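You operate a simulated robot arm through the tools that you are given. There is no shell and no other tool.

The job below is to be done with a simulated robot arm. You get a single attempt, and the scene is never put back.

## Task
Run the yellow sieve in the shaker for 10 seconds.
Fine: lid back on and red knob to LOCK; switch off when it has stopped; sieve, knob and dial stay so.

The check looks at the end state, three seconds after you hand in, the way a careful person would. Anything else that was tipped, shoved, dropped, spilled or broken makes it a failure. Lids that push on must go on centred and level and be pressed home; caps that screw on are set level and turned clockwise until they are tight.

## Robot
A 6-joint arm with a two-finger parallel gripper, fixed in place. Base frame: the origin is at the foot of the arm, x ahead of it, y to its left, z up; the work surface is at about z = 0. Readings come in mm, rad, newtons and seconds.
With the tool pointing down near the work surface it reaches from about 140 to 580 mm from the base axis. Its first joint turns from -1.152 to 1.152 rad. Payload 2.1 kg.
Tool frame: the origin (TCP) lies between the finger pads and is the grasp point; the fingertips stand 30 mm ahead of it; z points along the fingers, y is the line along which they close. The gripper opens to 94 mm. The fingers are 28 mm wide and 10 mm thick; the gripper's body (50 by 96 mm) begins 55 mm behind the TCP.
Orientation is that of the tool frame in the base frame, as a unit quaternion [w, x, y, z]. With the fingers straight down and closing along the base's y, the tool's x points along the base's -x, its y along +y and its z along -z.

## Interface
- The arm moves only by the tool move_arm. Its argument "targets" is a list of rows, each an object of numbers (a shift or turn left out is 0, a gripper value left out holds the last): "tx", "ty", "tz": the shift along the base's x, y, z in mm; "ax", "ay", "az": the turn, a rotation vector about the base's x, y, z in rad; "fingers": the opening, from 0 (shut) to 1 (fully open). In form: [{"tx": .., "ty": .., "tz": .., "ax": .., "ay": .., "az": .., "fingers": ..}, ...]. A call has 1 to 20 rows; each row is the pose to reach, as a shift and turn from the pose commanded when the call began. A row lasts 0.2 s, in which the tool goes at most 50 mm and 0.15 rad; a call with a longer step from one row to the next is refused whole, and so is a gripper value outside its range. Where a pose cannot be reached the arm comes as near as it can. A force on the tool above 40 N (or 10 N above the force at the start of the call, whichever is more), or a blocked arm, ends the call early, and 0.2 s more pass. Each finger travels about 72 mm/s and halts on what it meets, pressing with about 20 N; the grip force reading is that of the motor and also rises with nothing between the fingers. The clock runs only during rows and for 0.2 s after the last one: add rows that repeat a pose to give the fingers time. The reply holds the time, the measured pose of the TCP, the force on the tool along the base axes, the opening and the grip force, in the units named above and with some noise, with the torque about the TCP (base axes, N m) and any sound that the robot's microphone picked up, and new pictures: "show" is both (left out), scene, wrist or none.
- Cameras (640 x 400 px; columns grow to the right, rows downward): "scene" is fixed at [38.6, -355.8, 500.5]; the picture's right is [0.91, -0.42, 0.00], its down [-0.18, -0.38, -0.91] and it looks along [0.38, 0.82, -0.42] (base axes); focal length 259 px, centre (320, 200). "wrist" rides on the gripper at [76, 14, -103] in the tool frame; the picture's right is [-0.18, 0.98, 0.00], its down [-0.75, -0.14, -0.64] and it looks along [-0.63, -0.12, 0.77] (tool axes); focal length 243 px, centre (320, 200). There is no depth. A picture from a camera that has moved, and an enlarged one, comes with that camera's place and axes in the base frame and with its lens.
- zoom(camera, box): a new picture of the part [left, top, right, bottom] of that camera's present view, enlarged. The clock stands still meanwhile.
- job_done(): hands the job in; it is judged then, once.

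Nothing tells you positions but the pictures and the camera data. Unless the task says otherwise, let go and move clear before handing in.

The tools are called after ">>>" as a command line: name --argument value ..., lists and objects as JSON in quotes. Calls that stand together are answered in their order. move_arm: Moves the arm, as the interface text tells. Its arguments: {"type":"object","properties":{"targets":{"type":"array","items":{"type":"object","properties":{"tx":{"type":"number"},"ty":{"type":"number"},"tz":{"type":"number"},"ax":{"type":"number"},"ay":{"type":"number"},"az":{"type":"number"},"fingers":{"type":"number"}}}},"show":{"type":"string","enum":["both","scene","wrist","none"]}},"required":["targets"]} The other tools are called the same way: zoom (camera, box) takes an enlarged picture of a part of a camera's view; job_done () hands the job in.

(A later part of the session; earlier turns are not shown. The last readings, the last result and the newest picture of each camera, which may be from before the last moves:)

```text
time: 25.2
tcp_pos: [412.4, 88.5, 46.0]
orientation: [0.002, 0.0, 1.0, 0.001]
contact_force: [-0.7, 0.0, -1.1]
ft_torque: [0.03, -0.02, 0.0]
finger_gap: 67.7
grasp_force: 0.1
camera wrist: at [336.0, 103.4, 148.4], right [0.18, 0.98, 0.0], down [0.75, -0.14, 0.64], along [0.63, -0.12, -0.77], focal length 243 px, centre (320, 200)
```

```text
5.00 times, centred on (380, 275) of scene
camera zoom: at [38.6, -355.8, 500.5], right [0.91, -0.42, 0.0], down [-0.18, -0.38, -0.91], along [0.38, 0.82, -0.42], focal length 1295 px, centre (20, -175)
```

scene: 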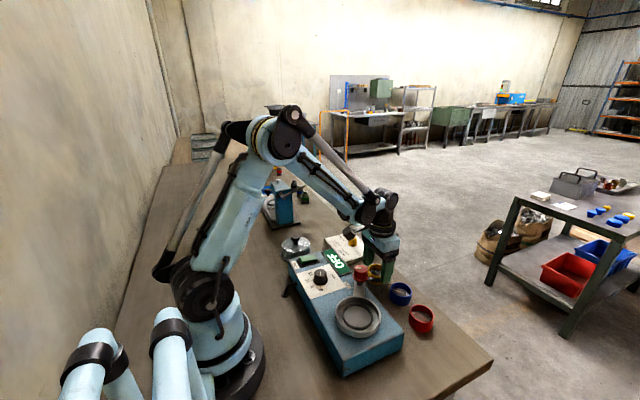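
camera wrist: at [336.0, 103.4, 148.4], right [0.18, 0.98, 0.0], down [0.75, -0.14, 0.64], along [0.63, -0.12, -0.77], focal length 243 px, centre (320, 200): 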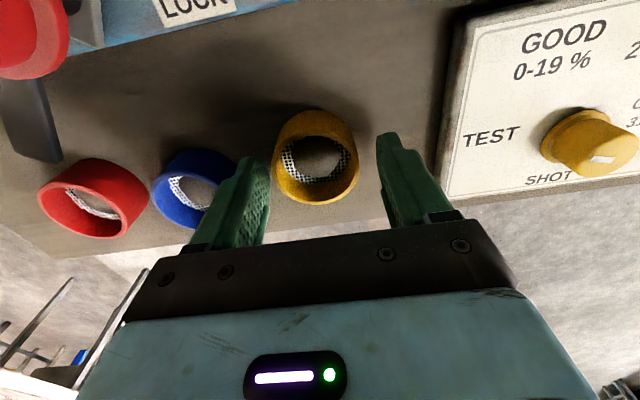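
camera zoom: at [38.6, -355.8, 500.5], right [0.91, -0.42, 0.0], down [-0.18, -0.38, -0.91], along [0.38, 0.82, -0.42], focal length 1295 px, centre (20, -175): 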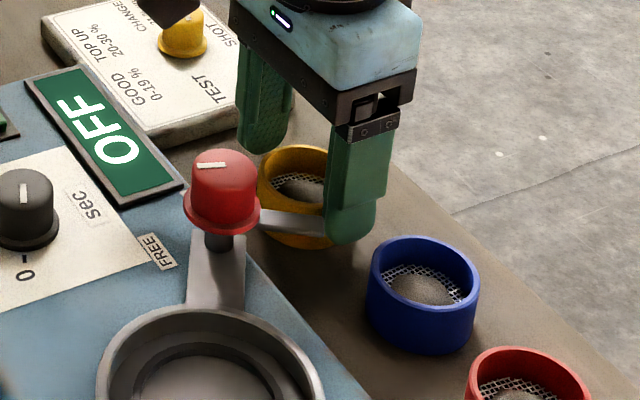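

The sieve sits about 2 mm to the -y side of the tool axis. I'll nudge over and close on it.

>>> move_arm --targets '[{"ty": -1}, {"ty": -1.8}, {"ty": -1.8}, {"ty": -1.8, "fingers": 0.62}, {"ty": -1.8, "fingers": 0.55}, {"ty": -1.8, "fingers": 0.45}, {"ty": -1.8, "fingers": 0.4}, {"ty": -1.8, "fingers": 0.4}]'

>>> zoom --camera "wrist" --box '[220, 100, 420, 225]'

```text
time: 27.0
tcp_pos: [411.1, 86.3, 46.8]
orientation: [0.002, 0.0, 1.0, 0.001]
contact_force: [-0.5, -0.4, 1.9]
ft_torque: [-0.1, 0.02, -0.02]
finger_gap: 51.2
grasp_force: 20.6
camera wrist: at [335.9, 101.5, 148.7], right [0.18, 0.98, 0.0], down [0.75, -0.14, 0.64], along [0.63, -0.12, -0.77], focal length 243 px, centre (320, 200)
```

scene: 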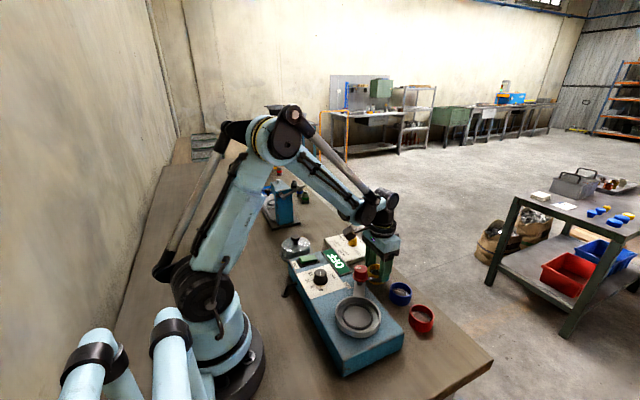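
wrist: 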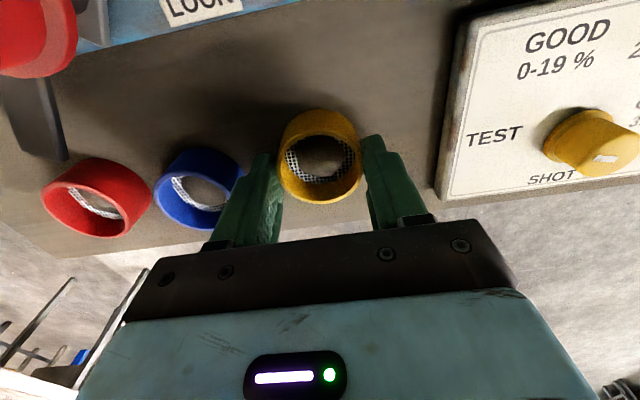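

```text
3.20 times, centred on (320, 162) of wrist
camera zoom: at [335.9, 101.5, 148.7], right [0.18, 0.98, 0.0], down [0.75, -0.14, 0.64], along [0.63, -0.12, -0.77], focal length 776 px, centre (320, 320)
```

zoom: 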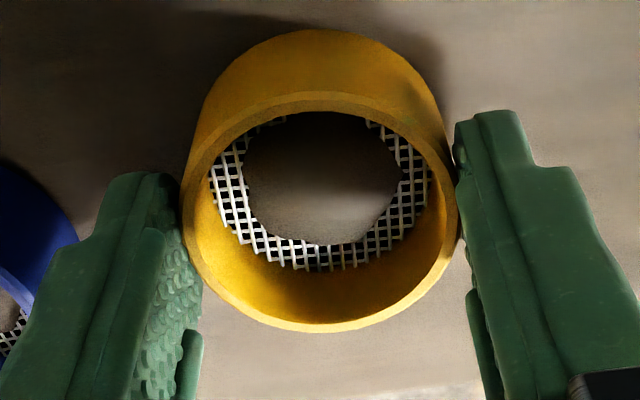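

The sieve is firmly held with a 51.2 mm gap, and its centre is within 2 mm of the tool axis. I'll lift it straight up and carry it level and gently to above the chamber.

>>> move_arm --targets '[{"tz": 4}, {"tz": 12}, {"tz": 25}, {"tz": 42}, {"tz": 62}, {"tz": 84}, {"tz": 106}, {"tz": 126}, {"tz": 140}, {"tz": 146}, {"tz": 146}]'

>>> zoom --camera "wrist" --box '[220, 100, 420, 225]'

>>> zoom --camera "scene" --box '[335, 185, 435, 265]'

```text
time: 29.4
tcp_pos: [412.1, 86.6, 193.6]
orientation: [0.002, 0.0, 1.0, 0.001]
contact_force: [-0.2, -0.6, -1.0]
ft_torque: [-0.03, 0.04, -0.04]
finger_gap: 51.2
grasp_force: 20.0
camera wrist: at [336.3, 102.4, 295.3], right [0.18, 0.98, 0.0], down [0.75, -0.14, 0.64], along [0.63, -0.12, -0.77], focal length 243 px, centre (320, 200)
```

scene: 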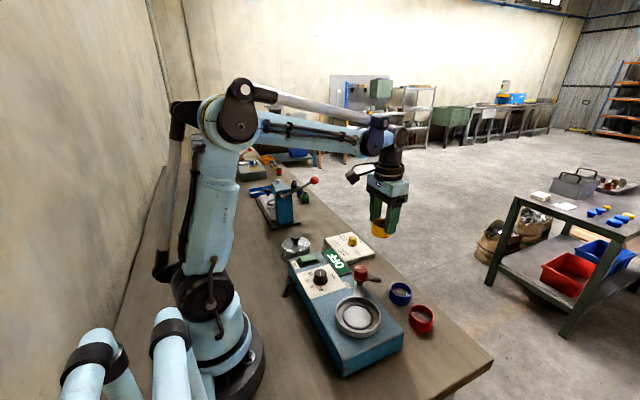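
wrist: 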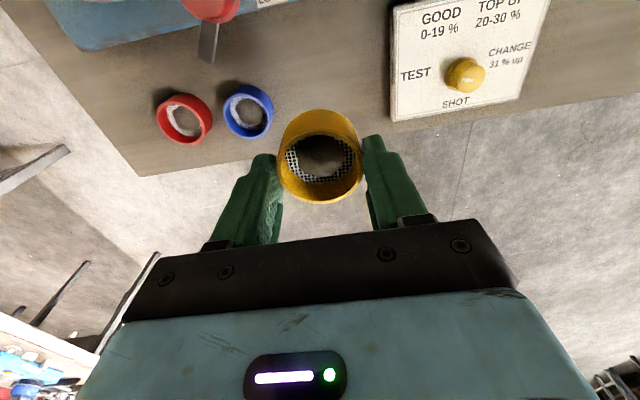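

```text
3.20 times, centred on (320, 162) of wrist
camera zoom: at [336.3, 102.4, 295.3], right [0.18, 0.98, 0.0], down [0.75, -0.14, 0.64], along [0.63, -0.12, -0.77], focal length 776 px, centre (320, 320)
```

zoom: 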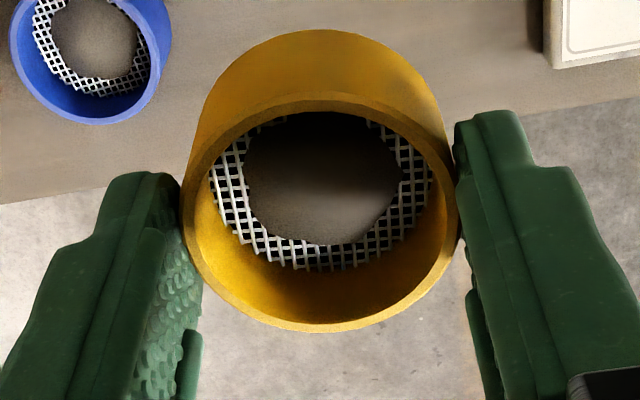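

```text
5.00 times, centred on (385, 225) of scene
camera zoom: at [38.6, -355.8, 500.5], right [0.91, -0.42, 0.0], down [-0.18, -0.38, -0.91], along [0.38, 0.82, -0.42], focal length 1295 px, centre (-5, 75)
```

zoom: 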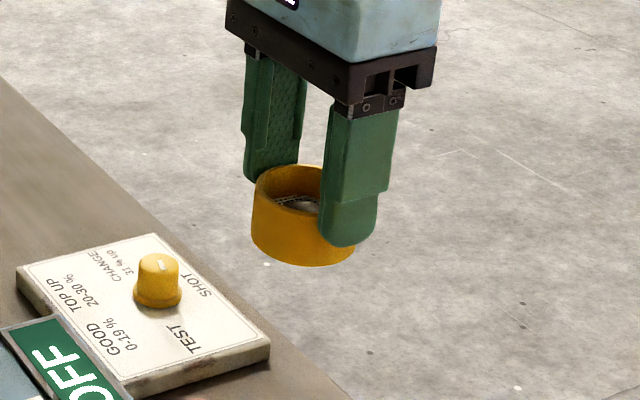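

The sieve is level and unchanged in the grip. I'll move it over the chamber and hover about 18 mm above the rim to check the alignment.

>>> move_arm --targets '[{"tx": -8, "ty": -7}, {"tx": -25, "ty": -22}, {"tx": -48, "ty": -42}, {"tx": -72, "ty": -64}, {"tx": -96, "ty": -85}, {"tx": -118, "ty": -104}, {"tx": -136, "ty": -120}, {"tx": -146, "ty": -129}, {"tx": -150, "ty": -132}, {"tx": -150, "ty": -132}, {"tx": -150, "ty": -132, "tz": -10}, {"tx": -150, "ty": -132, "tz": -28}, {"tx": -150, "ty": -132, "tz": -45}, {"tx": -150, "ty": -132, "tz": -55}, {"tx": -150, "ty": -132, "tz": -55}]'

>>> zoom --camera "wrist" --box '[240, 60, 400, 160]'

>>> zoom --camera "scene" --box '[320, 270, 400, 350]'

```text
time: 32.6
tcp_pos: [260.4, -44.5, 136.1]
orientation: [0.002, 0.0, 1.0, 0.002]
contact_force: [-1.1, -0.2, -1.3]
ft_torque: [-0.02, 0.01, 0.01]
finger_gap: 51.2
grasp_force: 20.2
camera wrist: at [184.6, -28.9, 239.3], right [0.18, 0.98, 0.0], down [0.75, -0.14, 0.64], along [0.63, -0.12, -0.77], focal length 243 px, centre (320, 200)
```

scene: 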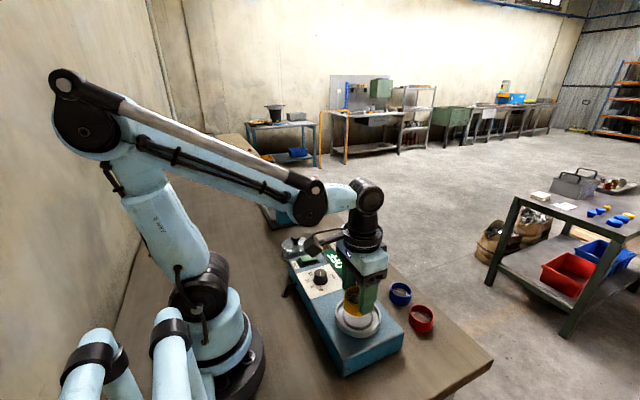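
wrist: 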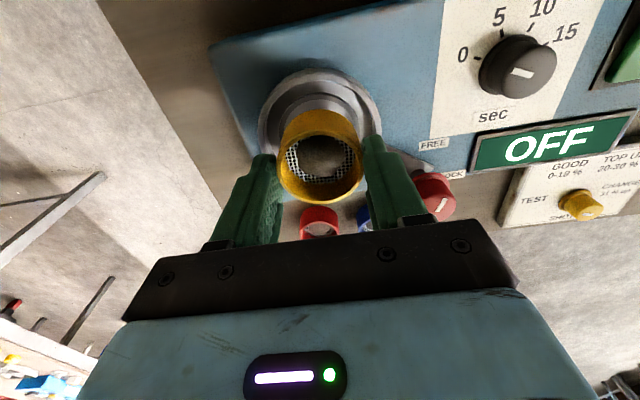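

```text
4.00 times, centred on (320, 110) of wrist
camera zoom: at [184.6, -28.9, 239.3], right [0.18, 0.98, 0.0], down [0.75, -0.14, 0.64], along [0.63, -0.12, -0.77], focal length 970 px, centre (320, 560)
```

zoom: 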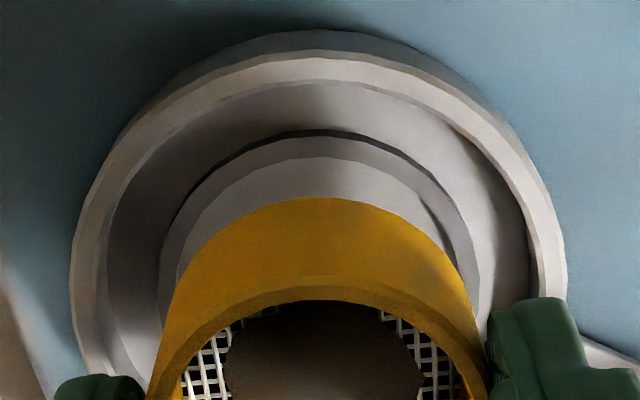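

```text
5.00 times, centred on (360, 310) of scene
camera zoom: at [38.6, -355.8, 500.5], right [0.91, -0.42, 0.0], down [-0.18, -0.38, -0.91], along [0.38, 0.82, -0.42], focal length 1295 px, centre (120, -350)
```

zoom: 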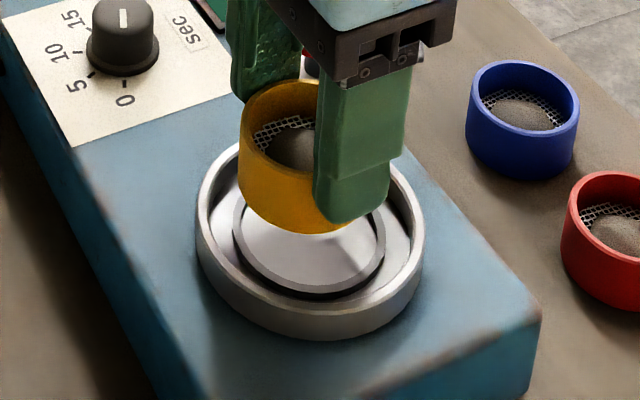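

The sieve hovers about 3 mm short in x relative to the seat ring. I'll correct that, lower to just above the cup rim, and re-check.

>>> move_arm --targets '[{"tx": 1.5, "ty": -0.7, "tz": -2}, {"tx": 3, "ty": -1.4, "tz": -6}, {"tx": 3, "ty": -1.4, "tz": -12}, {"tx": 3, "ty": -1.4, "tz": -12}]'

>>> zoom --camera "wrist" --box '[240, 60, 400, 160]'

>>> zoom --camera "scene" --box '[335, 280, 385, 340]'

```text
time: 33.6
tcp_pos: [263.3, -45.9, 126.5]
orientation: [0.001, 0.0, 1.0, 0.001]
contact_force: [0.1, 0.0, -1.0]
ft_torque: [0.0, 0.01, 0.0]
finger_gap: 50.8
grasp_force: 20.0
camera wrist: at [187.9, -31.0, 228.0], right [0.18, 0.98, 0.0], down [0.75, -0.14, 0.64], along [0.63, -0.12, -0.77], focal length 243 px, centre (320, 200)
```

scene: 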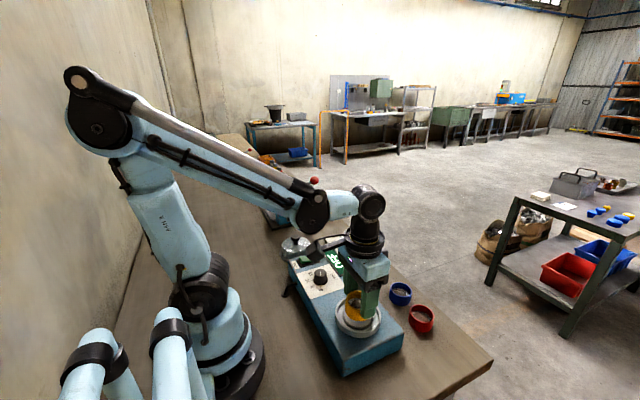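
wrist: 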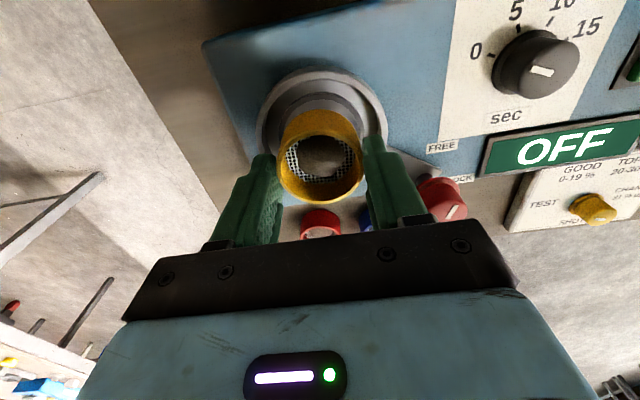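

```text
4.00 times, centred on (320, 110) of wrist
camera zoom: at [187.9, -31.0, 228.0], right [0.18, 0.98, 0.0], down [0.75, -0.14, 0.64], along [0.63, -0.12, -0.77], focal length 970 px, centre (320, 560)
```

zoom: 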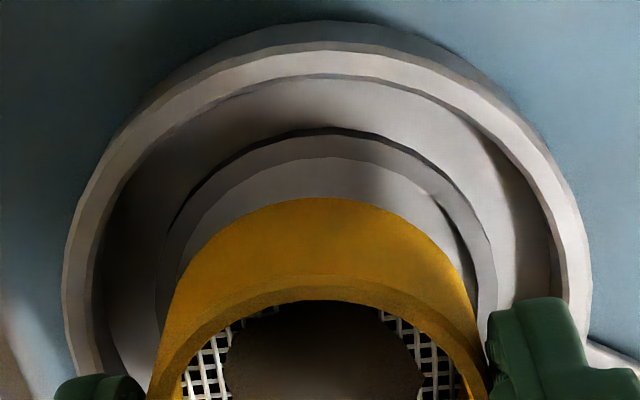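

```text
6.67 times, centred on (360, 310) of scene
camera zoom: at [38.6, -355.8, 500.5], right [0.91, -0.42, 0.0], down [-0.18, -0.38, -0.91], along [0.38, 0.82, -0.42], focal length 1726 px, centre (53, -533)
```

zoom: 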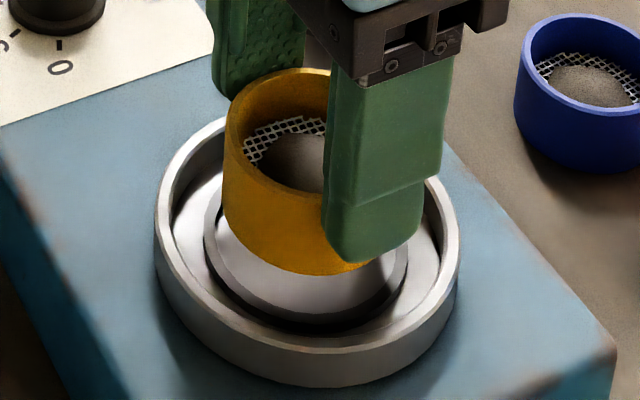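

The alignment is now within about 1 mm. I'll apply a small +y correction and lower slowly into the seat.

>>> move_arm --targets '[{"ty": 0.9}, {"ty": 0.9, "tz": -3}, {"ty": 0.9, "tz": -6}, {"ty": 0.9, "tz": -9}, {"ty": 0.9, "tz": -11}, {"ty": 0.9, "tz": -12}, {"ty": 0.9, "tz": -12}]'

>>> zoom --camera "wrist" --box '[240, 60, 400, 160]'

>>> zoom --camera "scene" --box '[335, 280, 385, 340]'

```text
time: 35.2
tcp_pos: [263.0, -45.9, 114.3]
orientation: [0.001, 0.0, 1.0, 0.001]
contact_force: [-0.4, -0.4, -1.4]
ft_torque: [0.01, 0.0, 0.0]
finger_gap: 50.9
grasp_force: 20.5
camera wrist: at [188.1, -30.7, 216.3], right [0.18, 0.98, 0.0], down [0.75, -0.14, 0.64], along [0.63, -0.12, -0.77], focal length 243 px, centre (320, 200)
```

scene: 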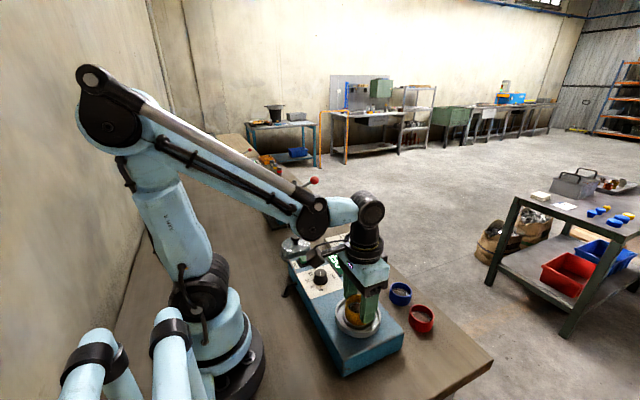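
wrist: 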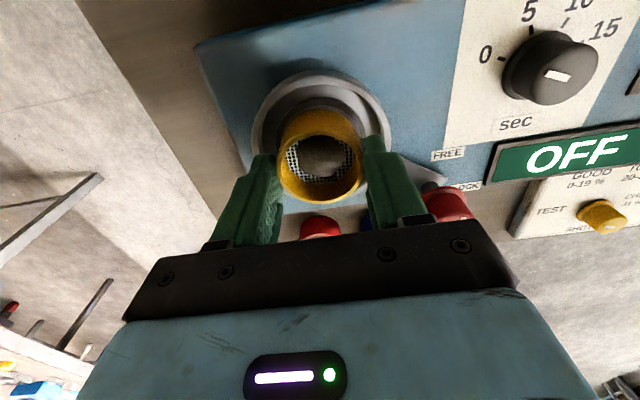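

```text
4.00 times, centred on (320, 110) of wrist
camera zoom: at [188.1, -30.7, 216.3], right [0.18, 0.98, 0.0], down [0.75, -0.14, 0.64], along [0.63, -0.12, -0.77], focal length 970 px, centre (320, 560)
```

zoom: 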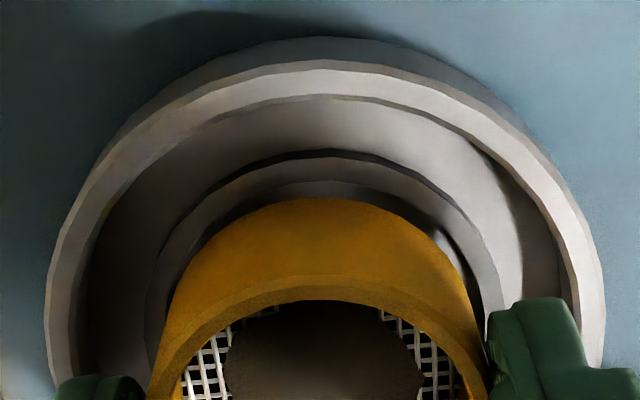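

```text
6.67 times, centred on (360, 310) of scene
camera zoom: at [38.6, -355.8, 500.5], right [0.91, -0.42, 0.0], down [-0.18, -0.38, -0.91], along [0.38, 0.82, -0.42], focal length 1726 px, centre (53, -533)
```

zoom: 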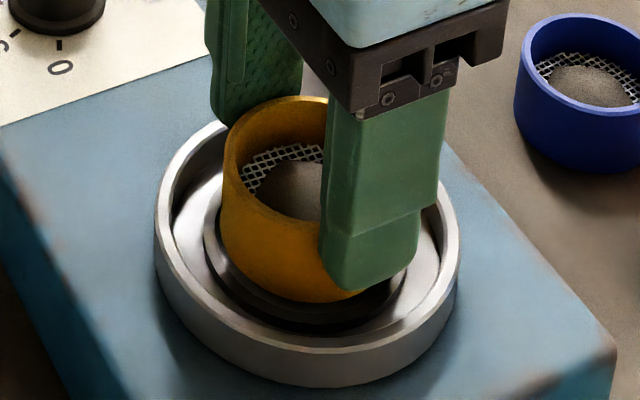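

Clearances look even around the seat ring. One more 0.5 mm trim in y, then lower until it touches the floor.

>>> move_arm --targets '[{"ty": 0.6}, {"ty": 0.6, "tz": -1}, {"ty": 0.6, "tz": -2}, {"ty": 0.6, "tz": -3}, {"ty": 0.6, "tz": -3}]' --show "none"

>>> zoom --camera "wrist" --box '[240, 60, 400, 160]'

```text
time: 36.4
tcp_pos: [263.1, -43.8, 110.6]
orientation: [0.002, 0.0, 1.0, 0.001]
contact_force: [-0.6, 0.4, -0.1]
ft_torque: [-0.02, -0.01, 0.0]
finger_gap: 51.1
grasp_force: 20.3
```

```text
4.00 times, centred on (320, 110) of wrist
camera zoom: at [188.1, -29.4, 212.9], right [0.18, 0.98, 0.0], down [0.75, -0.14, 0.64], along [0.63, -0.12, -0.77], focal length 970 px, centre (320, 560)
```

zoom: 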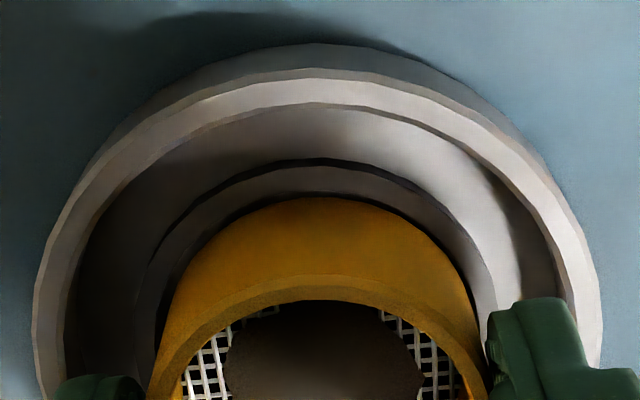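

The sieve's bottom has entered the ring with no contact force. Continuing down gently.

>>> move_arm --targets '[{"ty": -0.4, "tz": -0.5}, {"ty": -0.4, "tz": -1.5}, {"ty": -0.4, "tz": -2.5}, {"ty": -0.4, "tz": -2.5}]' --show "none"

>>> zoom --camera "wrist" --box '[240, 60, 400, 160]'

```text
time: 37.4
tcp_pos: [264.3, -45.0, 108.2]
orientation: [0.001, 0.0, 1.0, 0.001]
contact_force: [-0.6, -0.2, -0.6]
ft_torque: [0.04, 0.02, -0.07]
finger_gap: 51.0
grasp_force: 19.6
```

```text
4.00 times, centred on (320, 110) of wrist
camera zoom: at [188.2, -30.0, 210.3], right [0.18, 0.98, 0.0], down [0.75, -0.14, 0.64], along [0.63, -0.12, -0.77], focal length 970 px, centre (320, 560)
```

zoom: 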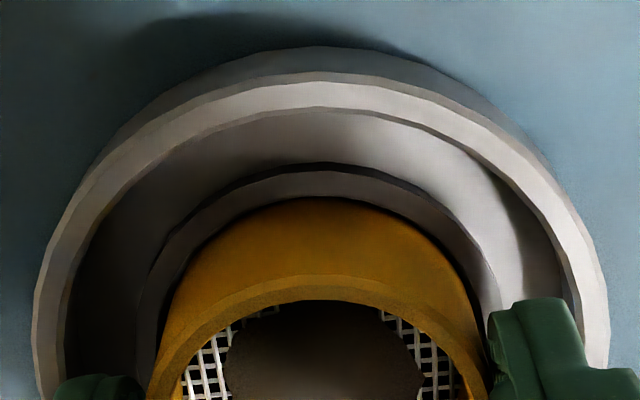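

>>> move_arm --targets '[{"tz": -0.7}, {"tz": -1.4}, {"tz": -2}, {"tz": -2}]' --show "none"

```text
time: 38.4
tcp_pos: [264.0, -44.3, 106.2]
orientation: [0.002, 0.0, 1.0, 0.001]
contact_force: [0.0, 0.0, 19.6]
ft_torque: [-0.1, 0.01, 0.08]
finger_gap: 50.9
grasp_force: 20.4
```

The sieve is on the chamber floor with 20 N of contact. I'll ease the pressure, release and rise.

>>> move_arm --targets '[{"tz": 0.8}, {"tz": 0.8}, {"tz": 0.8, "fingers": 0.6}, {"tz": 0.8, "fingers": 0.68}, {"tz": 0.8, "fingers": 0.72}, {"tz": 0.8, "fingers": 0.72}]' --show "none"

>>> zoom --camera "wrist" --box '[230, 60, 410, 210]'

>>> zoom --camera "scene" --box '[335, 280, 385, 340]'

```text
time: 39.8
tcp_pos: [263.5, -45.7, 108.1]
orientation: [0.002, 0.0, 1.0, 0.001]
contact_force: [0.2, 0.0, -1.0]
ft_torque: [-0.02, -0.01, 0.02]
finger_gap: 67.6
grasp_force: 0.1
```

```text
2.67 times, centred on (320, 135) of wrist
camera zoom: at [188.4, -29.8, 209.5], right [0.18, 0.98, 0.0], down [0.75, -0.14, 0.64], along [0.63, -0.12, -0.77], focal length 647 px, centre (320, 373)
```

zoom: 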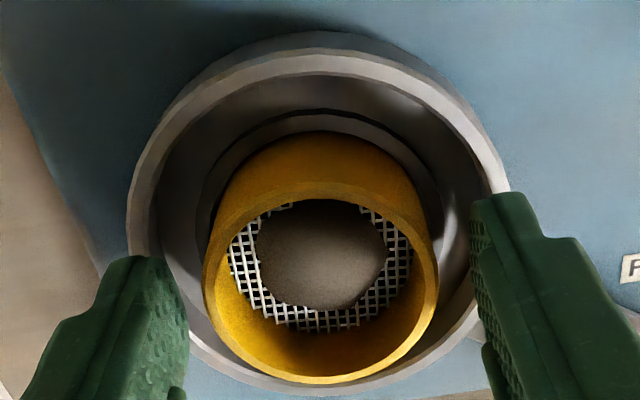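

```text
6.67 times, centred on (360, 310) of scene
camera zoom: at [38.6, -355.8, 500.5], right [0.91, -0.42, 0.0], down [-0.18, -0.38, -0.91], along [0.38, 0.82, -0.42], focal length 1726 px, centre (53, -533)
```

zoom: 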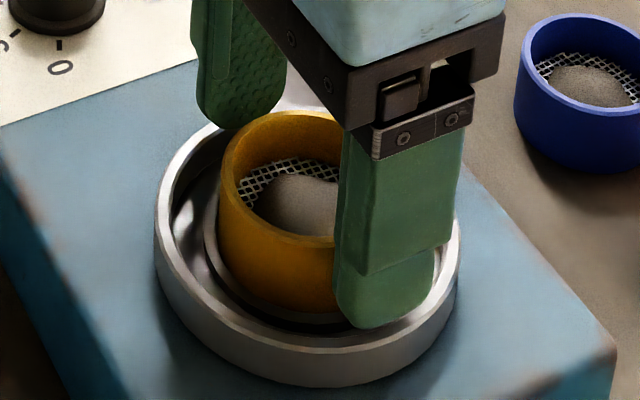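

The sieve is seated. I'll rise and verify from above.

>>> move_arm --targets '[{"tz": 5}, {"tz": 18}, {"tz": 40}, {"tz": 65}, {"tz": 90}, {"tx": -15, "tz": 100}, {"tx": -30, "tz": 100}, {"tx": -40, "tz": 100}, {"tx": -40, "tz": 100}]'

>>> zoom --camera "wrist" --box '[260, 80, 400, 200]'

>>> zoom --camera "scene" --box '[335, 275, 385, 335]'

```text
time: 41.8
tcp_pos: [224.2, -45.1, 206.1]
orientation: [0.001, -0.001, 1.0, 0.001]
contact_force: [-0.5, 0.5, 0.1]
ft_torque: [0.02, -0.02, 0.01]
finger_gap: 67.9
grasp_force: 0.0
camera wrist: at [149.0, -30.7, 308.4], right [0.18, 0.98, 0.0], down [0.75, -0.14, 0.64], along [0.63, -0.12, -0.77], focal length 243 px, centre (320, 200)
```

scene: 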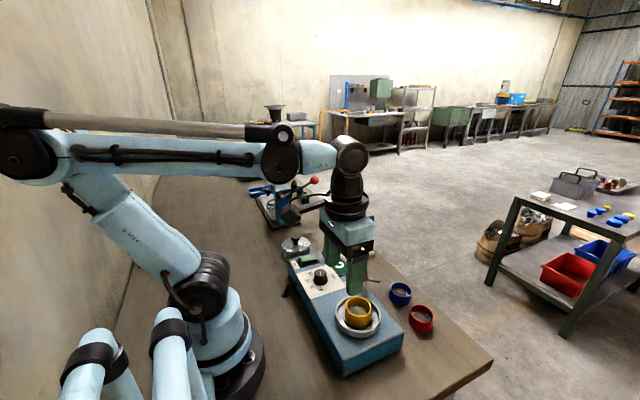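
wrist: 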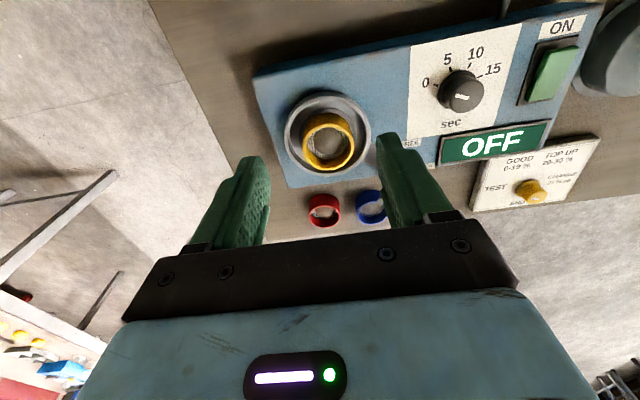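

```text
3.33 times, centred on (330, 140) of wrist
camera zoom: at [149.0, -30.7, 308.4], right [0.18, 0.98, 0.0], down [0.75, -0.14, 0.64], along [0.63, -0.12, -0.77], focal length 809 px, centre (287, 400)
```

zoom: 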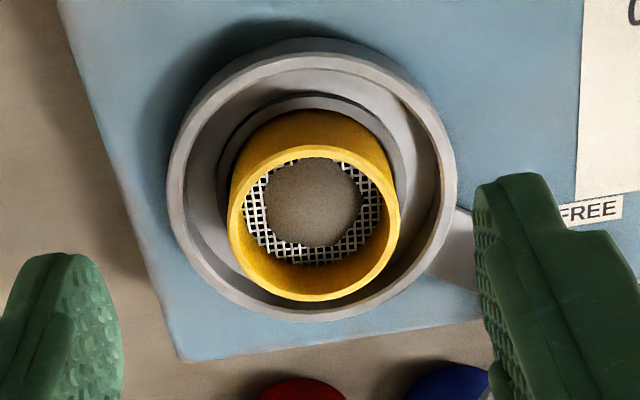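

```text
6.67 times, centred on (360, 305) of scene
camera zoom: at [38.6, -355.8, 500.5], right [0.91, -0.42, 0.0], down [-0.18, -0.38, -0.91], along [0.38, 0.82, -0.42], focal length 1726 px, centre (53, -500)
```

zoom: 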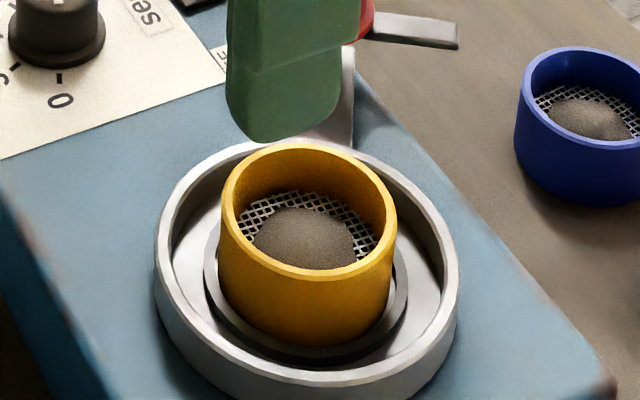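

The sieve is seated well inside the ring, and I refined the chamber centre to about (265, -44). Now I'll go back to the lid near (250, 290).

>>> move_arm --targets '[{"tx": 2, "ty": 20}, {"tx": 5, "ty": 60}, {"tx": 8, "ty": 105}, {"tx": 12, "ty": 150}, {"tx": 15, "ty": 195}, {"tx": 18, "ty": 240}, {"tx": 22, "ty": 280}, {"tx": 25, "ty": 315}, {"tx": 26, "ty": 335}, {"tx": 26, "ty": 335, "tz": -25}, {"tx": 26, "ty": 335, "tz": -55}, {"tx": 26, "ty": 335, "tz": -75}, {"tx": 26, "ty": 335, "tz": -75}]'

>>> zoom --camera "wrist" --box '[240, 60, 400, 190]'

```text
time: 44.6
tcp_pos: [251.5, 288.6, 130.9]
orientation: [0.001, 0.0, 1.0, 0.001]
contact_force: [0.7, 0.3, -0.1]
ft_torque: [0.01, 0.05, 0.02]
finger_gap: 67.9
grasp_force: 0.0
camera wrist: at [176.1, 304.4, 233.8], right [0.18, 0.98, 0.0], down [0.75, -0.14, 0.64], along [0.63, -0.12, -0.77], focal length 243 px, centre (320, 200)
```

scene: 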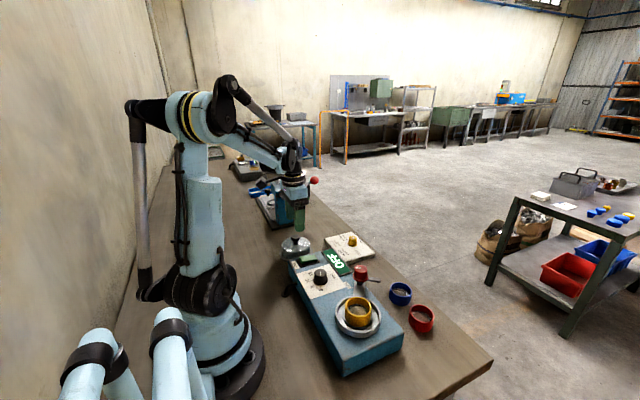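
wrist: 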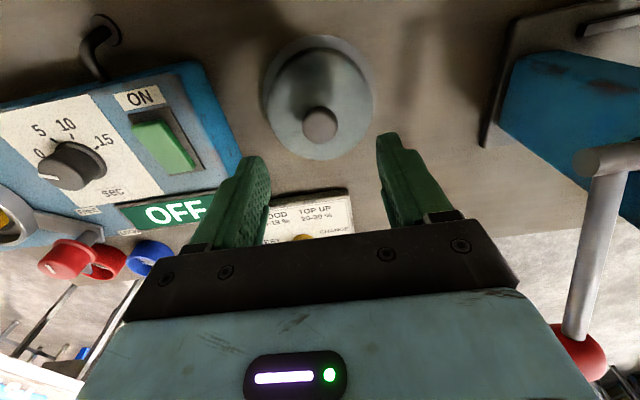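

```text
3.08 times, centred on (320, 125) of wrist
camera zoom: at [176.1, 304.4, 233.8], right [0.18, 0.98, 0.0], down [0.75, -0.14, 0.64], along [0.63, -0.12, -0.77], focal length 746 px, centre (320, 431)
```

zoom: 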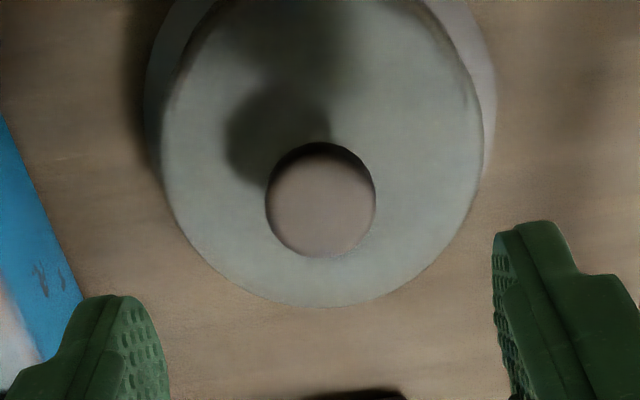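

The knob is centred laterally. Let me check the lid's profile in the scene view before gripping.

>>> zoom --camera "scene" --box '[270, 215, 320, 265]'

```text
8.00 times, centred on (295, 240) of scene
camera zoom: at [38.6, -355.8, 500.5], right [0.91, -0.42, 0.0], down [-0.18, -0.38, -0.91], along [0.38, 0.82, -0.42], focal length 2071 px, centre (520, -120)
```

zoom: 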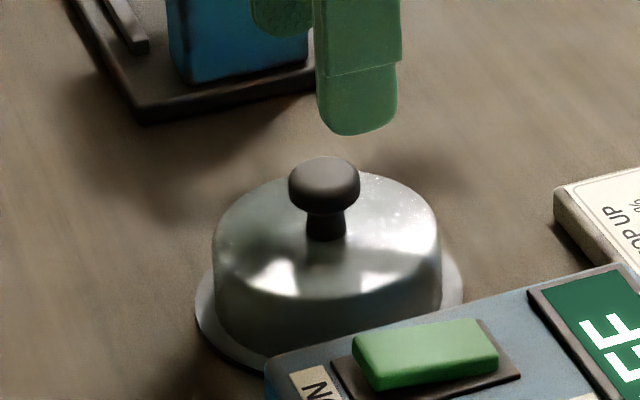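

The knob rises about 27 mm above the lid's top, so I'll grip about 3 mm higher than before to keep the fingertips clear of the lid.

>>> move_arm --targets '[{"tx": -1.5, "tz": -20}, {"tx": -1.5, "tz": -40}, {"tx": -1.5, "tz": -55}, {"tx": -1.5, "tz": -64}, {"tx": -1.5, "tz": -64}, {"tx": -1.5, "tz": -64}]'

>>> zoom --camera "wrist" --box '[240, 60, 400, 190]'

>>> zoom --camera "scene" --box '[270, 215, 320, 265]'

```text
time: 46.0
tcp_pos: [249.4, 289.2, 69.3]
orientation: [0.002, 0.0, 1.0, 0.0]
contact_force: [0.4, 0.2, 1.0]
ft_torque: [0.01, -0.04, 0.02]
finger_gap: 67.7
grasp_force: 0.1
camera wrist: at [173.4, 305.0, 170.3], right [0.18, 0.98, 0.0], down [0.75, -0.14, 0.64], along [0.63, -0.12, -0.77], focal length 243 px, centre (320, 200)
```

scene: 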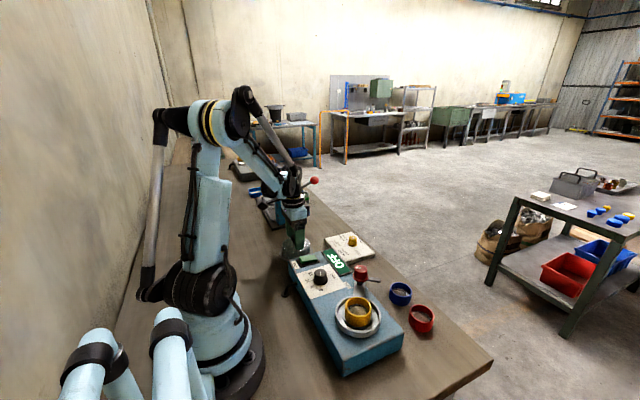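
wrist: 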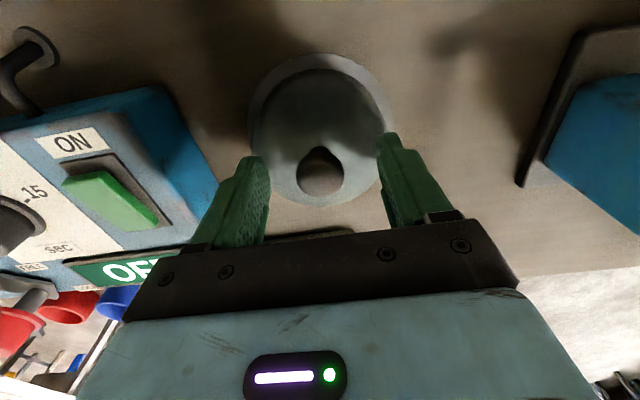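

```text
3.08 times, centred on (320, 125) of wrist
camera zoom: at [173.4, 305.0, 170.3], right [0.18, 0.98, 0.0], down [0.75, -0.14, 0.64], along [0.63, -0.12, -0.77], focal length 746 px, centre (320, 431)
```

zoom: 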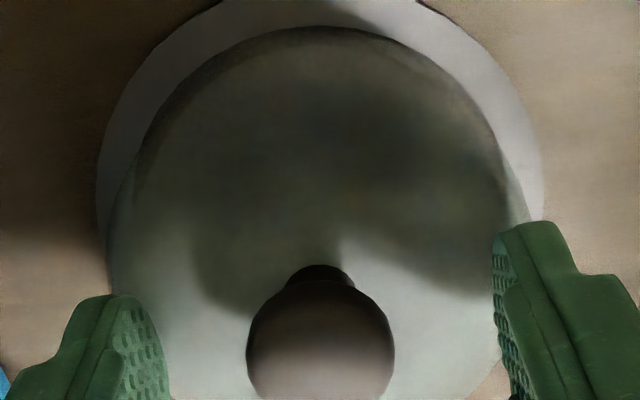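

```text
8.00 times, centred on (295, 240) of scene
camera zoom: at [38.6, -355.8, 500.5], right [0.91, -0.42, 0.0], down [-0.18, -0.38, -0.91], along [0.38, 0.82, -0.42], focal length 2071 px, centre (520, -120)
```

zoom: 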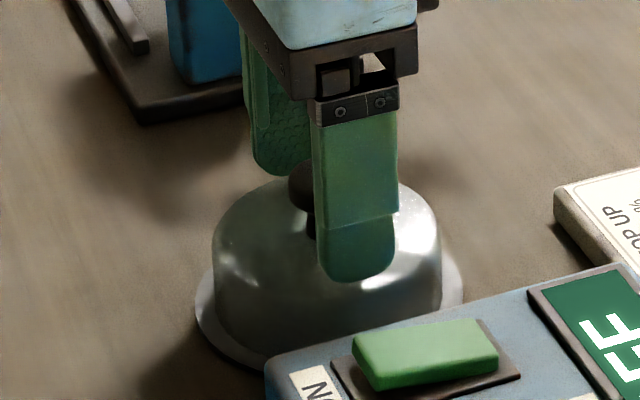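

>>> move_arm --targets '[{"tz": -1.2}, {"tz": -1.2, "fingers": 0.5}, {"tz": -1.2, "fingers": 0.35}, {"tz": -1.2, "fingers": 0.2}, {"tz": -1.2, "fingers": 0.1}, {"tz": -1.2, "fingers": 0.1}]'

>>> zoom --camera "wrist" --box '[220, 100, 420, 225]'

```text
time: 47.4
tcp_pos: [249.5, 288.8, 66.3]
orientation: [0.002, -0.001, 1.0, 0.001]
contact_force: [0.6, 0.7, 0.3]
ft_torque: [0.01, -0.02, 0.01]
finger_gap: 26.7
grasp_force: 19.8
camera wrist: at [173.4, 305.0, 169.0], right [0.18, 0.98, 0.0], down [0.75, -0.14, 0.64], along [0.63, -0.12, -0.77], focal length 243 px, centre (320, 200)
```

scene: 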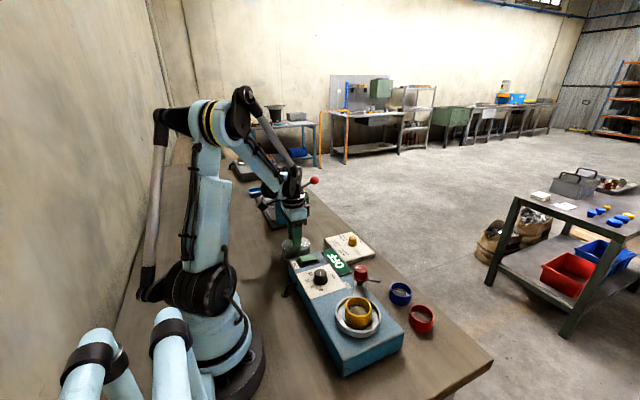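
wrist: 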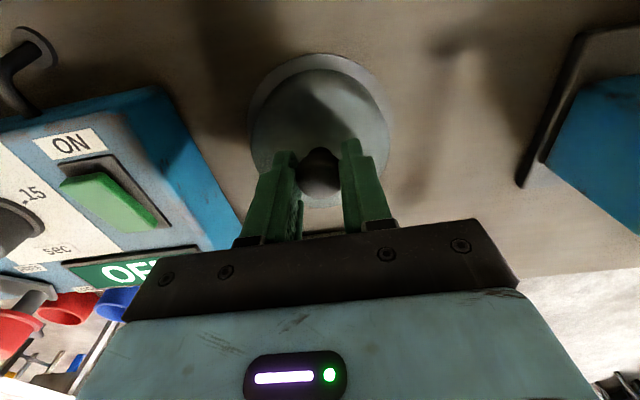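

```text
3.20 times, centred on (320, 162) of wrist
camera zoom: at [173.4, 305.0, 169.0], right [0.18, 0.98, 0.0], down [0.75, -0.14, 0.64], along [0.63, -0.12, -0.77], focal length 776 px, centre (320, 320)
```

zoom: 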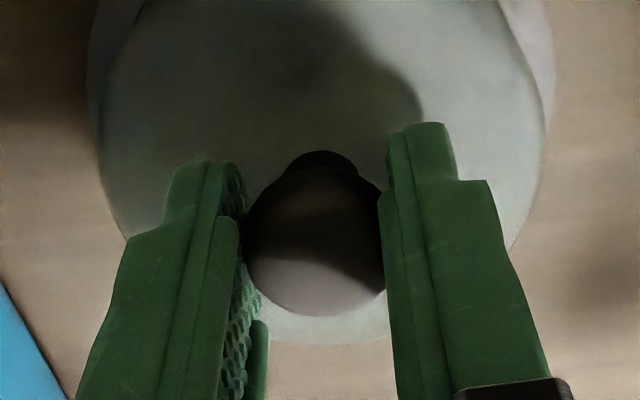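

>>> zoom --camera "wrist" --box '[230, 30, 410, 142]'

```text
3.56 times, centred on (320, 86) of wrist
camera zoom: at [173.4, 305.0, 169.0], right [0.18, 0.98, 0.0], down [0.75, -0.14, 0.64], along [0.63, -0.12, -0.77], focal length 863 px, centre (320, 605)
```

zoom: 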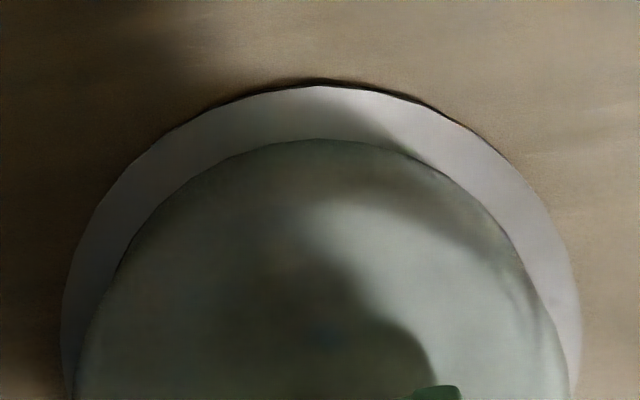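

The lid is gripped and its centre is about 2 mm ahead of the tool axis. I'll lift it, carry it back over the chamber at a safe height, then lower to about 15 mm above the rim to check.

>>> move_arm --targets '[{"tz": 10}, {"tz": 30}, {"tz": 60}, {"tz": 95}, {"tz": 130}, {"tz": 150}, {"tx": 0, "ty": -15, "tz": 150}, {"tx": 2, "ty": -50, "tz": 150}, {"tx": 4, "ty": -90, "tz": 150}, {"tx": 6, "ty": -130, "tz": 150}, {"tx": 8, "ty": -170, "tz": 150}, {"tx": 9, "ty": -210, "tz": 150}, {"tx": 11, "ty": -250, "tz": 150}, {"tx": 12, "ty": -285, "tz": 150}, {"tx": 13, "ty": -315, "tz": 150}, {"tx": 13.5, "ty": -331, "tz": 150}, {"tx": 13.5, "ty": -335, "tz": 150}, {"tx": 13.5, "ty": -335, "tz": 150}]' --show "scene"

```text
time: 51.2
tcp_pos: [261.4, -43.9, 214.7]
orientation: [0.002, 0.0, 1.0, 0.0]
contact_force: [-0.2, -0.4, -1.1]
ft_torque: [-0.02, 0.01, -0.01]
finger_gap: 26.9
grasp_force: 20.0
```

scene: 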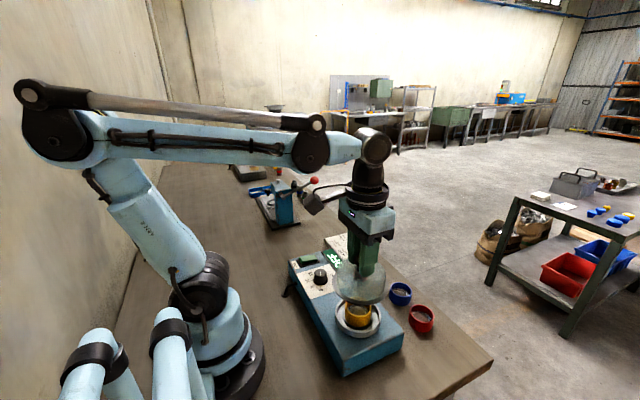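

>>> move_arm --targets '[{"tz": -15}, {"tz": -35}, {"tz": -50}, {"tz": -58}, {"tz": -58}, {"tz": -58}]'

>>> zoom --camera "wrist" --box '[230, 30, 410, 142]'

>>> zoom --camera "scene" --box '[320, 255, 400, 345]'

```text
time: 52.6
tcp_pos: [262.5, -44.0, 159.4]
orientation: [0.002, 0.0, 1.0, 0.0]
contact_force: [0.4, -0.3, -1.3]
ft_torque: [-0.04, 0.01, -0.02]
finger_gap: 26.8
grasp_force: 20.3
camera wrist: at [187.1, -29.2, 261.5], right [0.18, 0.98, 0.0], down [0.75, -0.14, 0.64], along [0.63, -0.12, -0.77], focal length 243 px, centre (320, 200)
```

scene: 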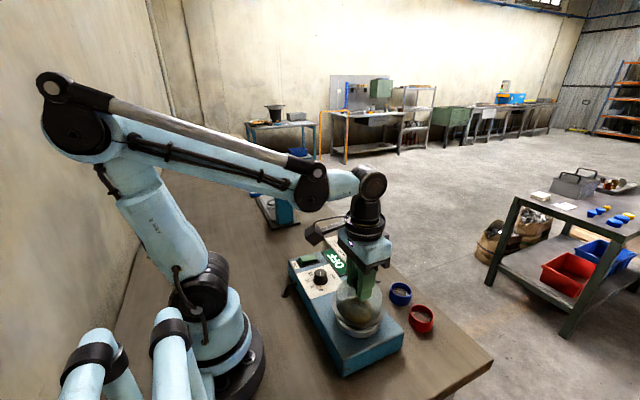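
wrist: 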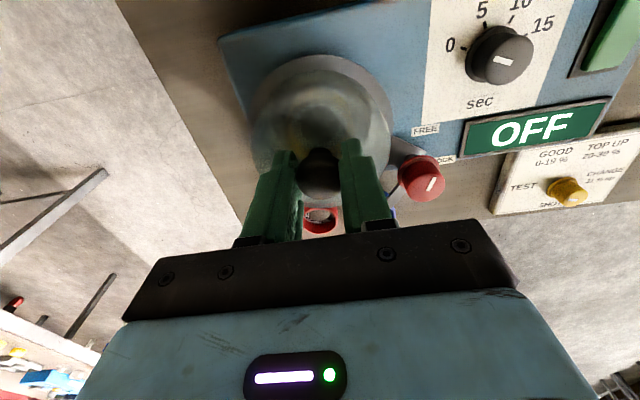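

```text
3.56 times, centred on (320, 86) of wrist
camera zoom: at [187.1, -29.2, 261.5], right [0.18, 0.98, 0.0], down [0.75, -0.14, 0.64], along [0.63, -0.12, -0.77], focal length 863 px, centre (320, 605)
```

zoom: 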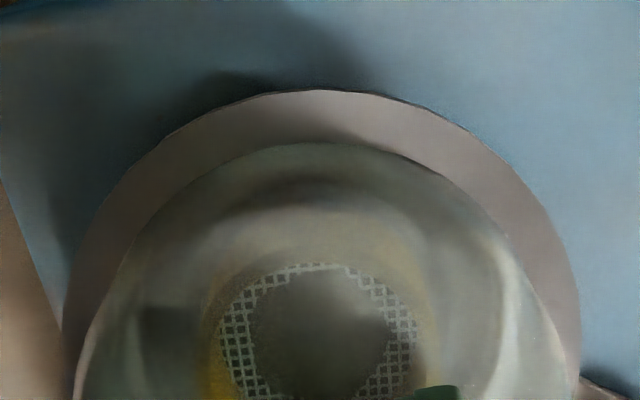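

```text
4.44 times, centred on (360, 300) of scene
camera zoom: at [38.6, -355.8, 500.5], right [0.91, -0.42, 0.0], down [-0.18, -0.38, -0.91], along [0.38, 0.82, -0.42], focal length 1151 px, centre (142, -244)
```

zoom: 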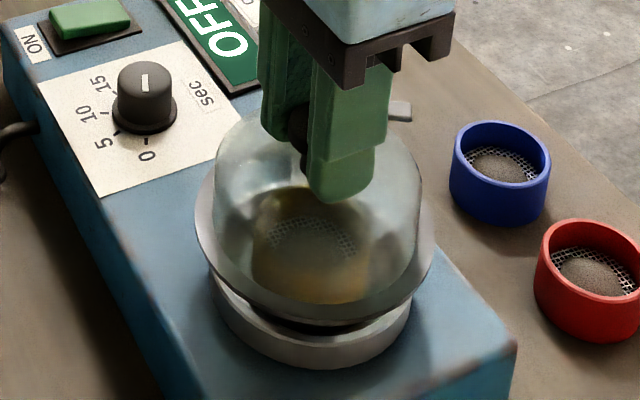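

The alignment looks within about 1 mm. I'll lower to a few mm above the rim and check again.

>>> move_arm --targets '[{"tx": -0.4, "ty": -0.4, "tz": -5}, {"tx": -0.4, "ty": -0.4, "tz": -10}, {"tx": -0.4, "ty": -0.4, "tz": -14}, {"tx": -0.4, "ty": -0.4, "tz": -14}]'

>>> zoom --camera "scene" --box '[330, 285, 390, 345]'

>>> zoom --camera "wrist" --box '[230, 30, 410, 142]'

```text
time: 53.6
tcp_pos: [262.3, -45.3, 144.2]
orientation: [0.002, 0.001, 1.0, 0.001]
contact_force: [-0.2, 0.5, -1.6]
ft_torque: [0.0, -0.06, 0.03]
finger_gap: 26.8
grasp_force: 20.1
camera wrist: at [185.9, -29.5, 246.6], right [0.18, 0.98, 0.0], down [0.75, -0.14, 0.64], along [0.63, -0.12, -0.77], focal length 243 px, centre (320, 200)
```

scene: 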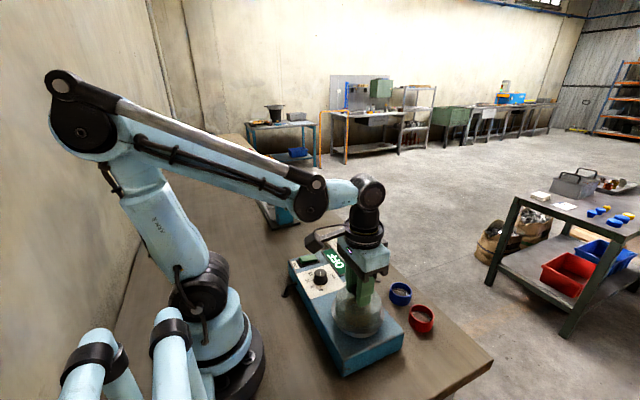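
wrist: 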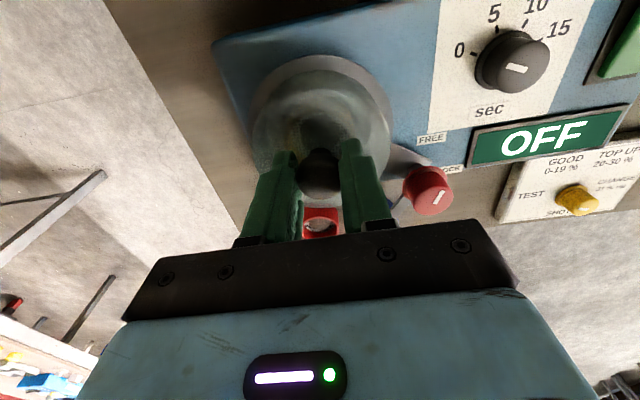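

```text
6.67 times, centred on (360, 315) of scene
camera zoom: at [38.6, -355.8, 500.5], right [0.91, -0.42, 0.0], down [-0.18, -0.38, -0.91], along [0.38, 0.82, -0.42], focal length 1726 px, centre (53, -567)
```

zoom: 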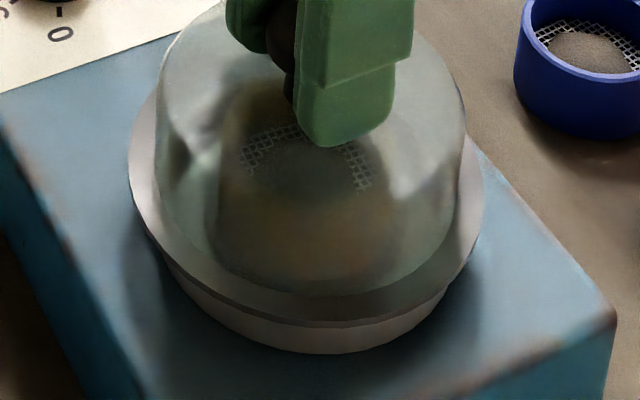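

```text
3.56 times, centred on (320, 86) of wrist
camera zoom: at [185.9, -29.5, 246.6], right [0.18, 0.98, 0.0], down [0.75, -0.14, 0.64], along [0.63, -0.12, -0.77], focal length 863 px, centre (320, 605)
```

zoom: 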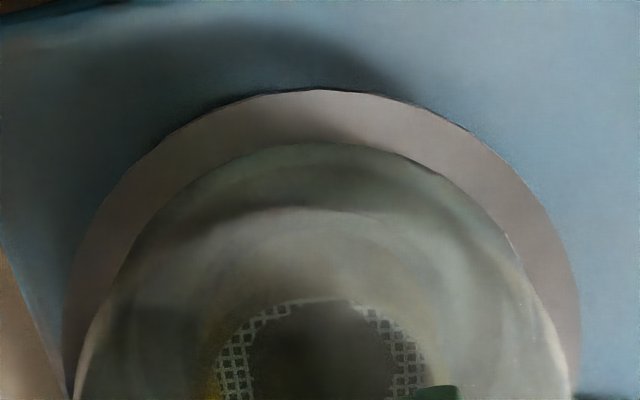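

The lid lines up with the cup in both views. I'll trim x by 0.6 mm and lower onto the rim in small steps, watching the force.

>>> move_arm --targets '[{"tx": 0.6, "tz": -1}, {"tx": 0.6, "tz": -2}, {"tx": 0.6, "tz": -3}, {"tx": 0.6, "tz": -3}]' --show "none"

```text
time: 54.6
tcp_pos: [261.8, -44.5, 141.5]
orientation: [0.001, 0.0, 1.0, 0.001]
contact_force: [0.4, -0.8, -2.1]
ft_torque: [0.01, 0.0, 0.04]
finger_gap: 26.7
grasp_force: 20.0
```

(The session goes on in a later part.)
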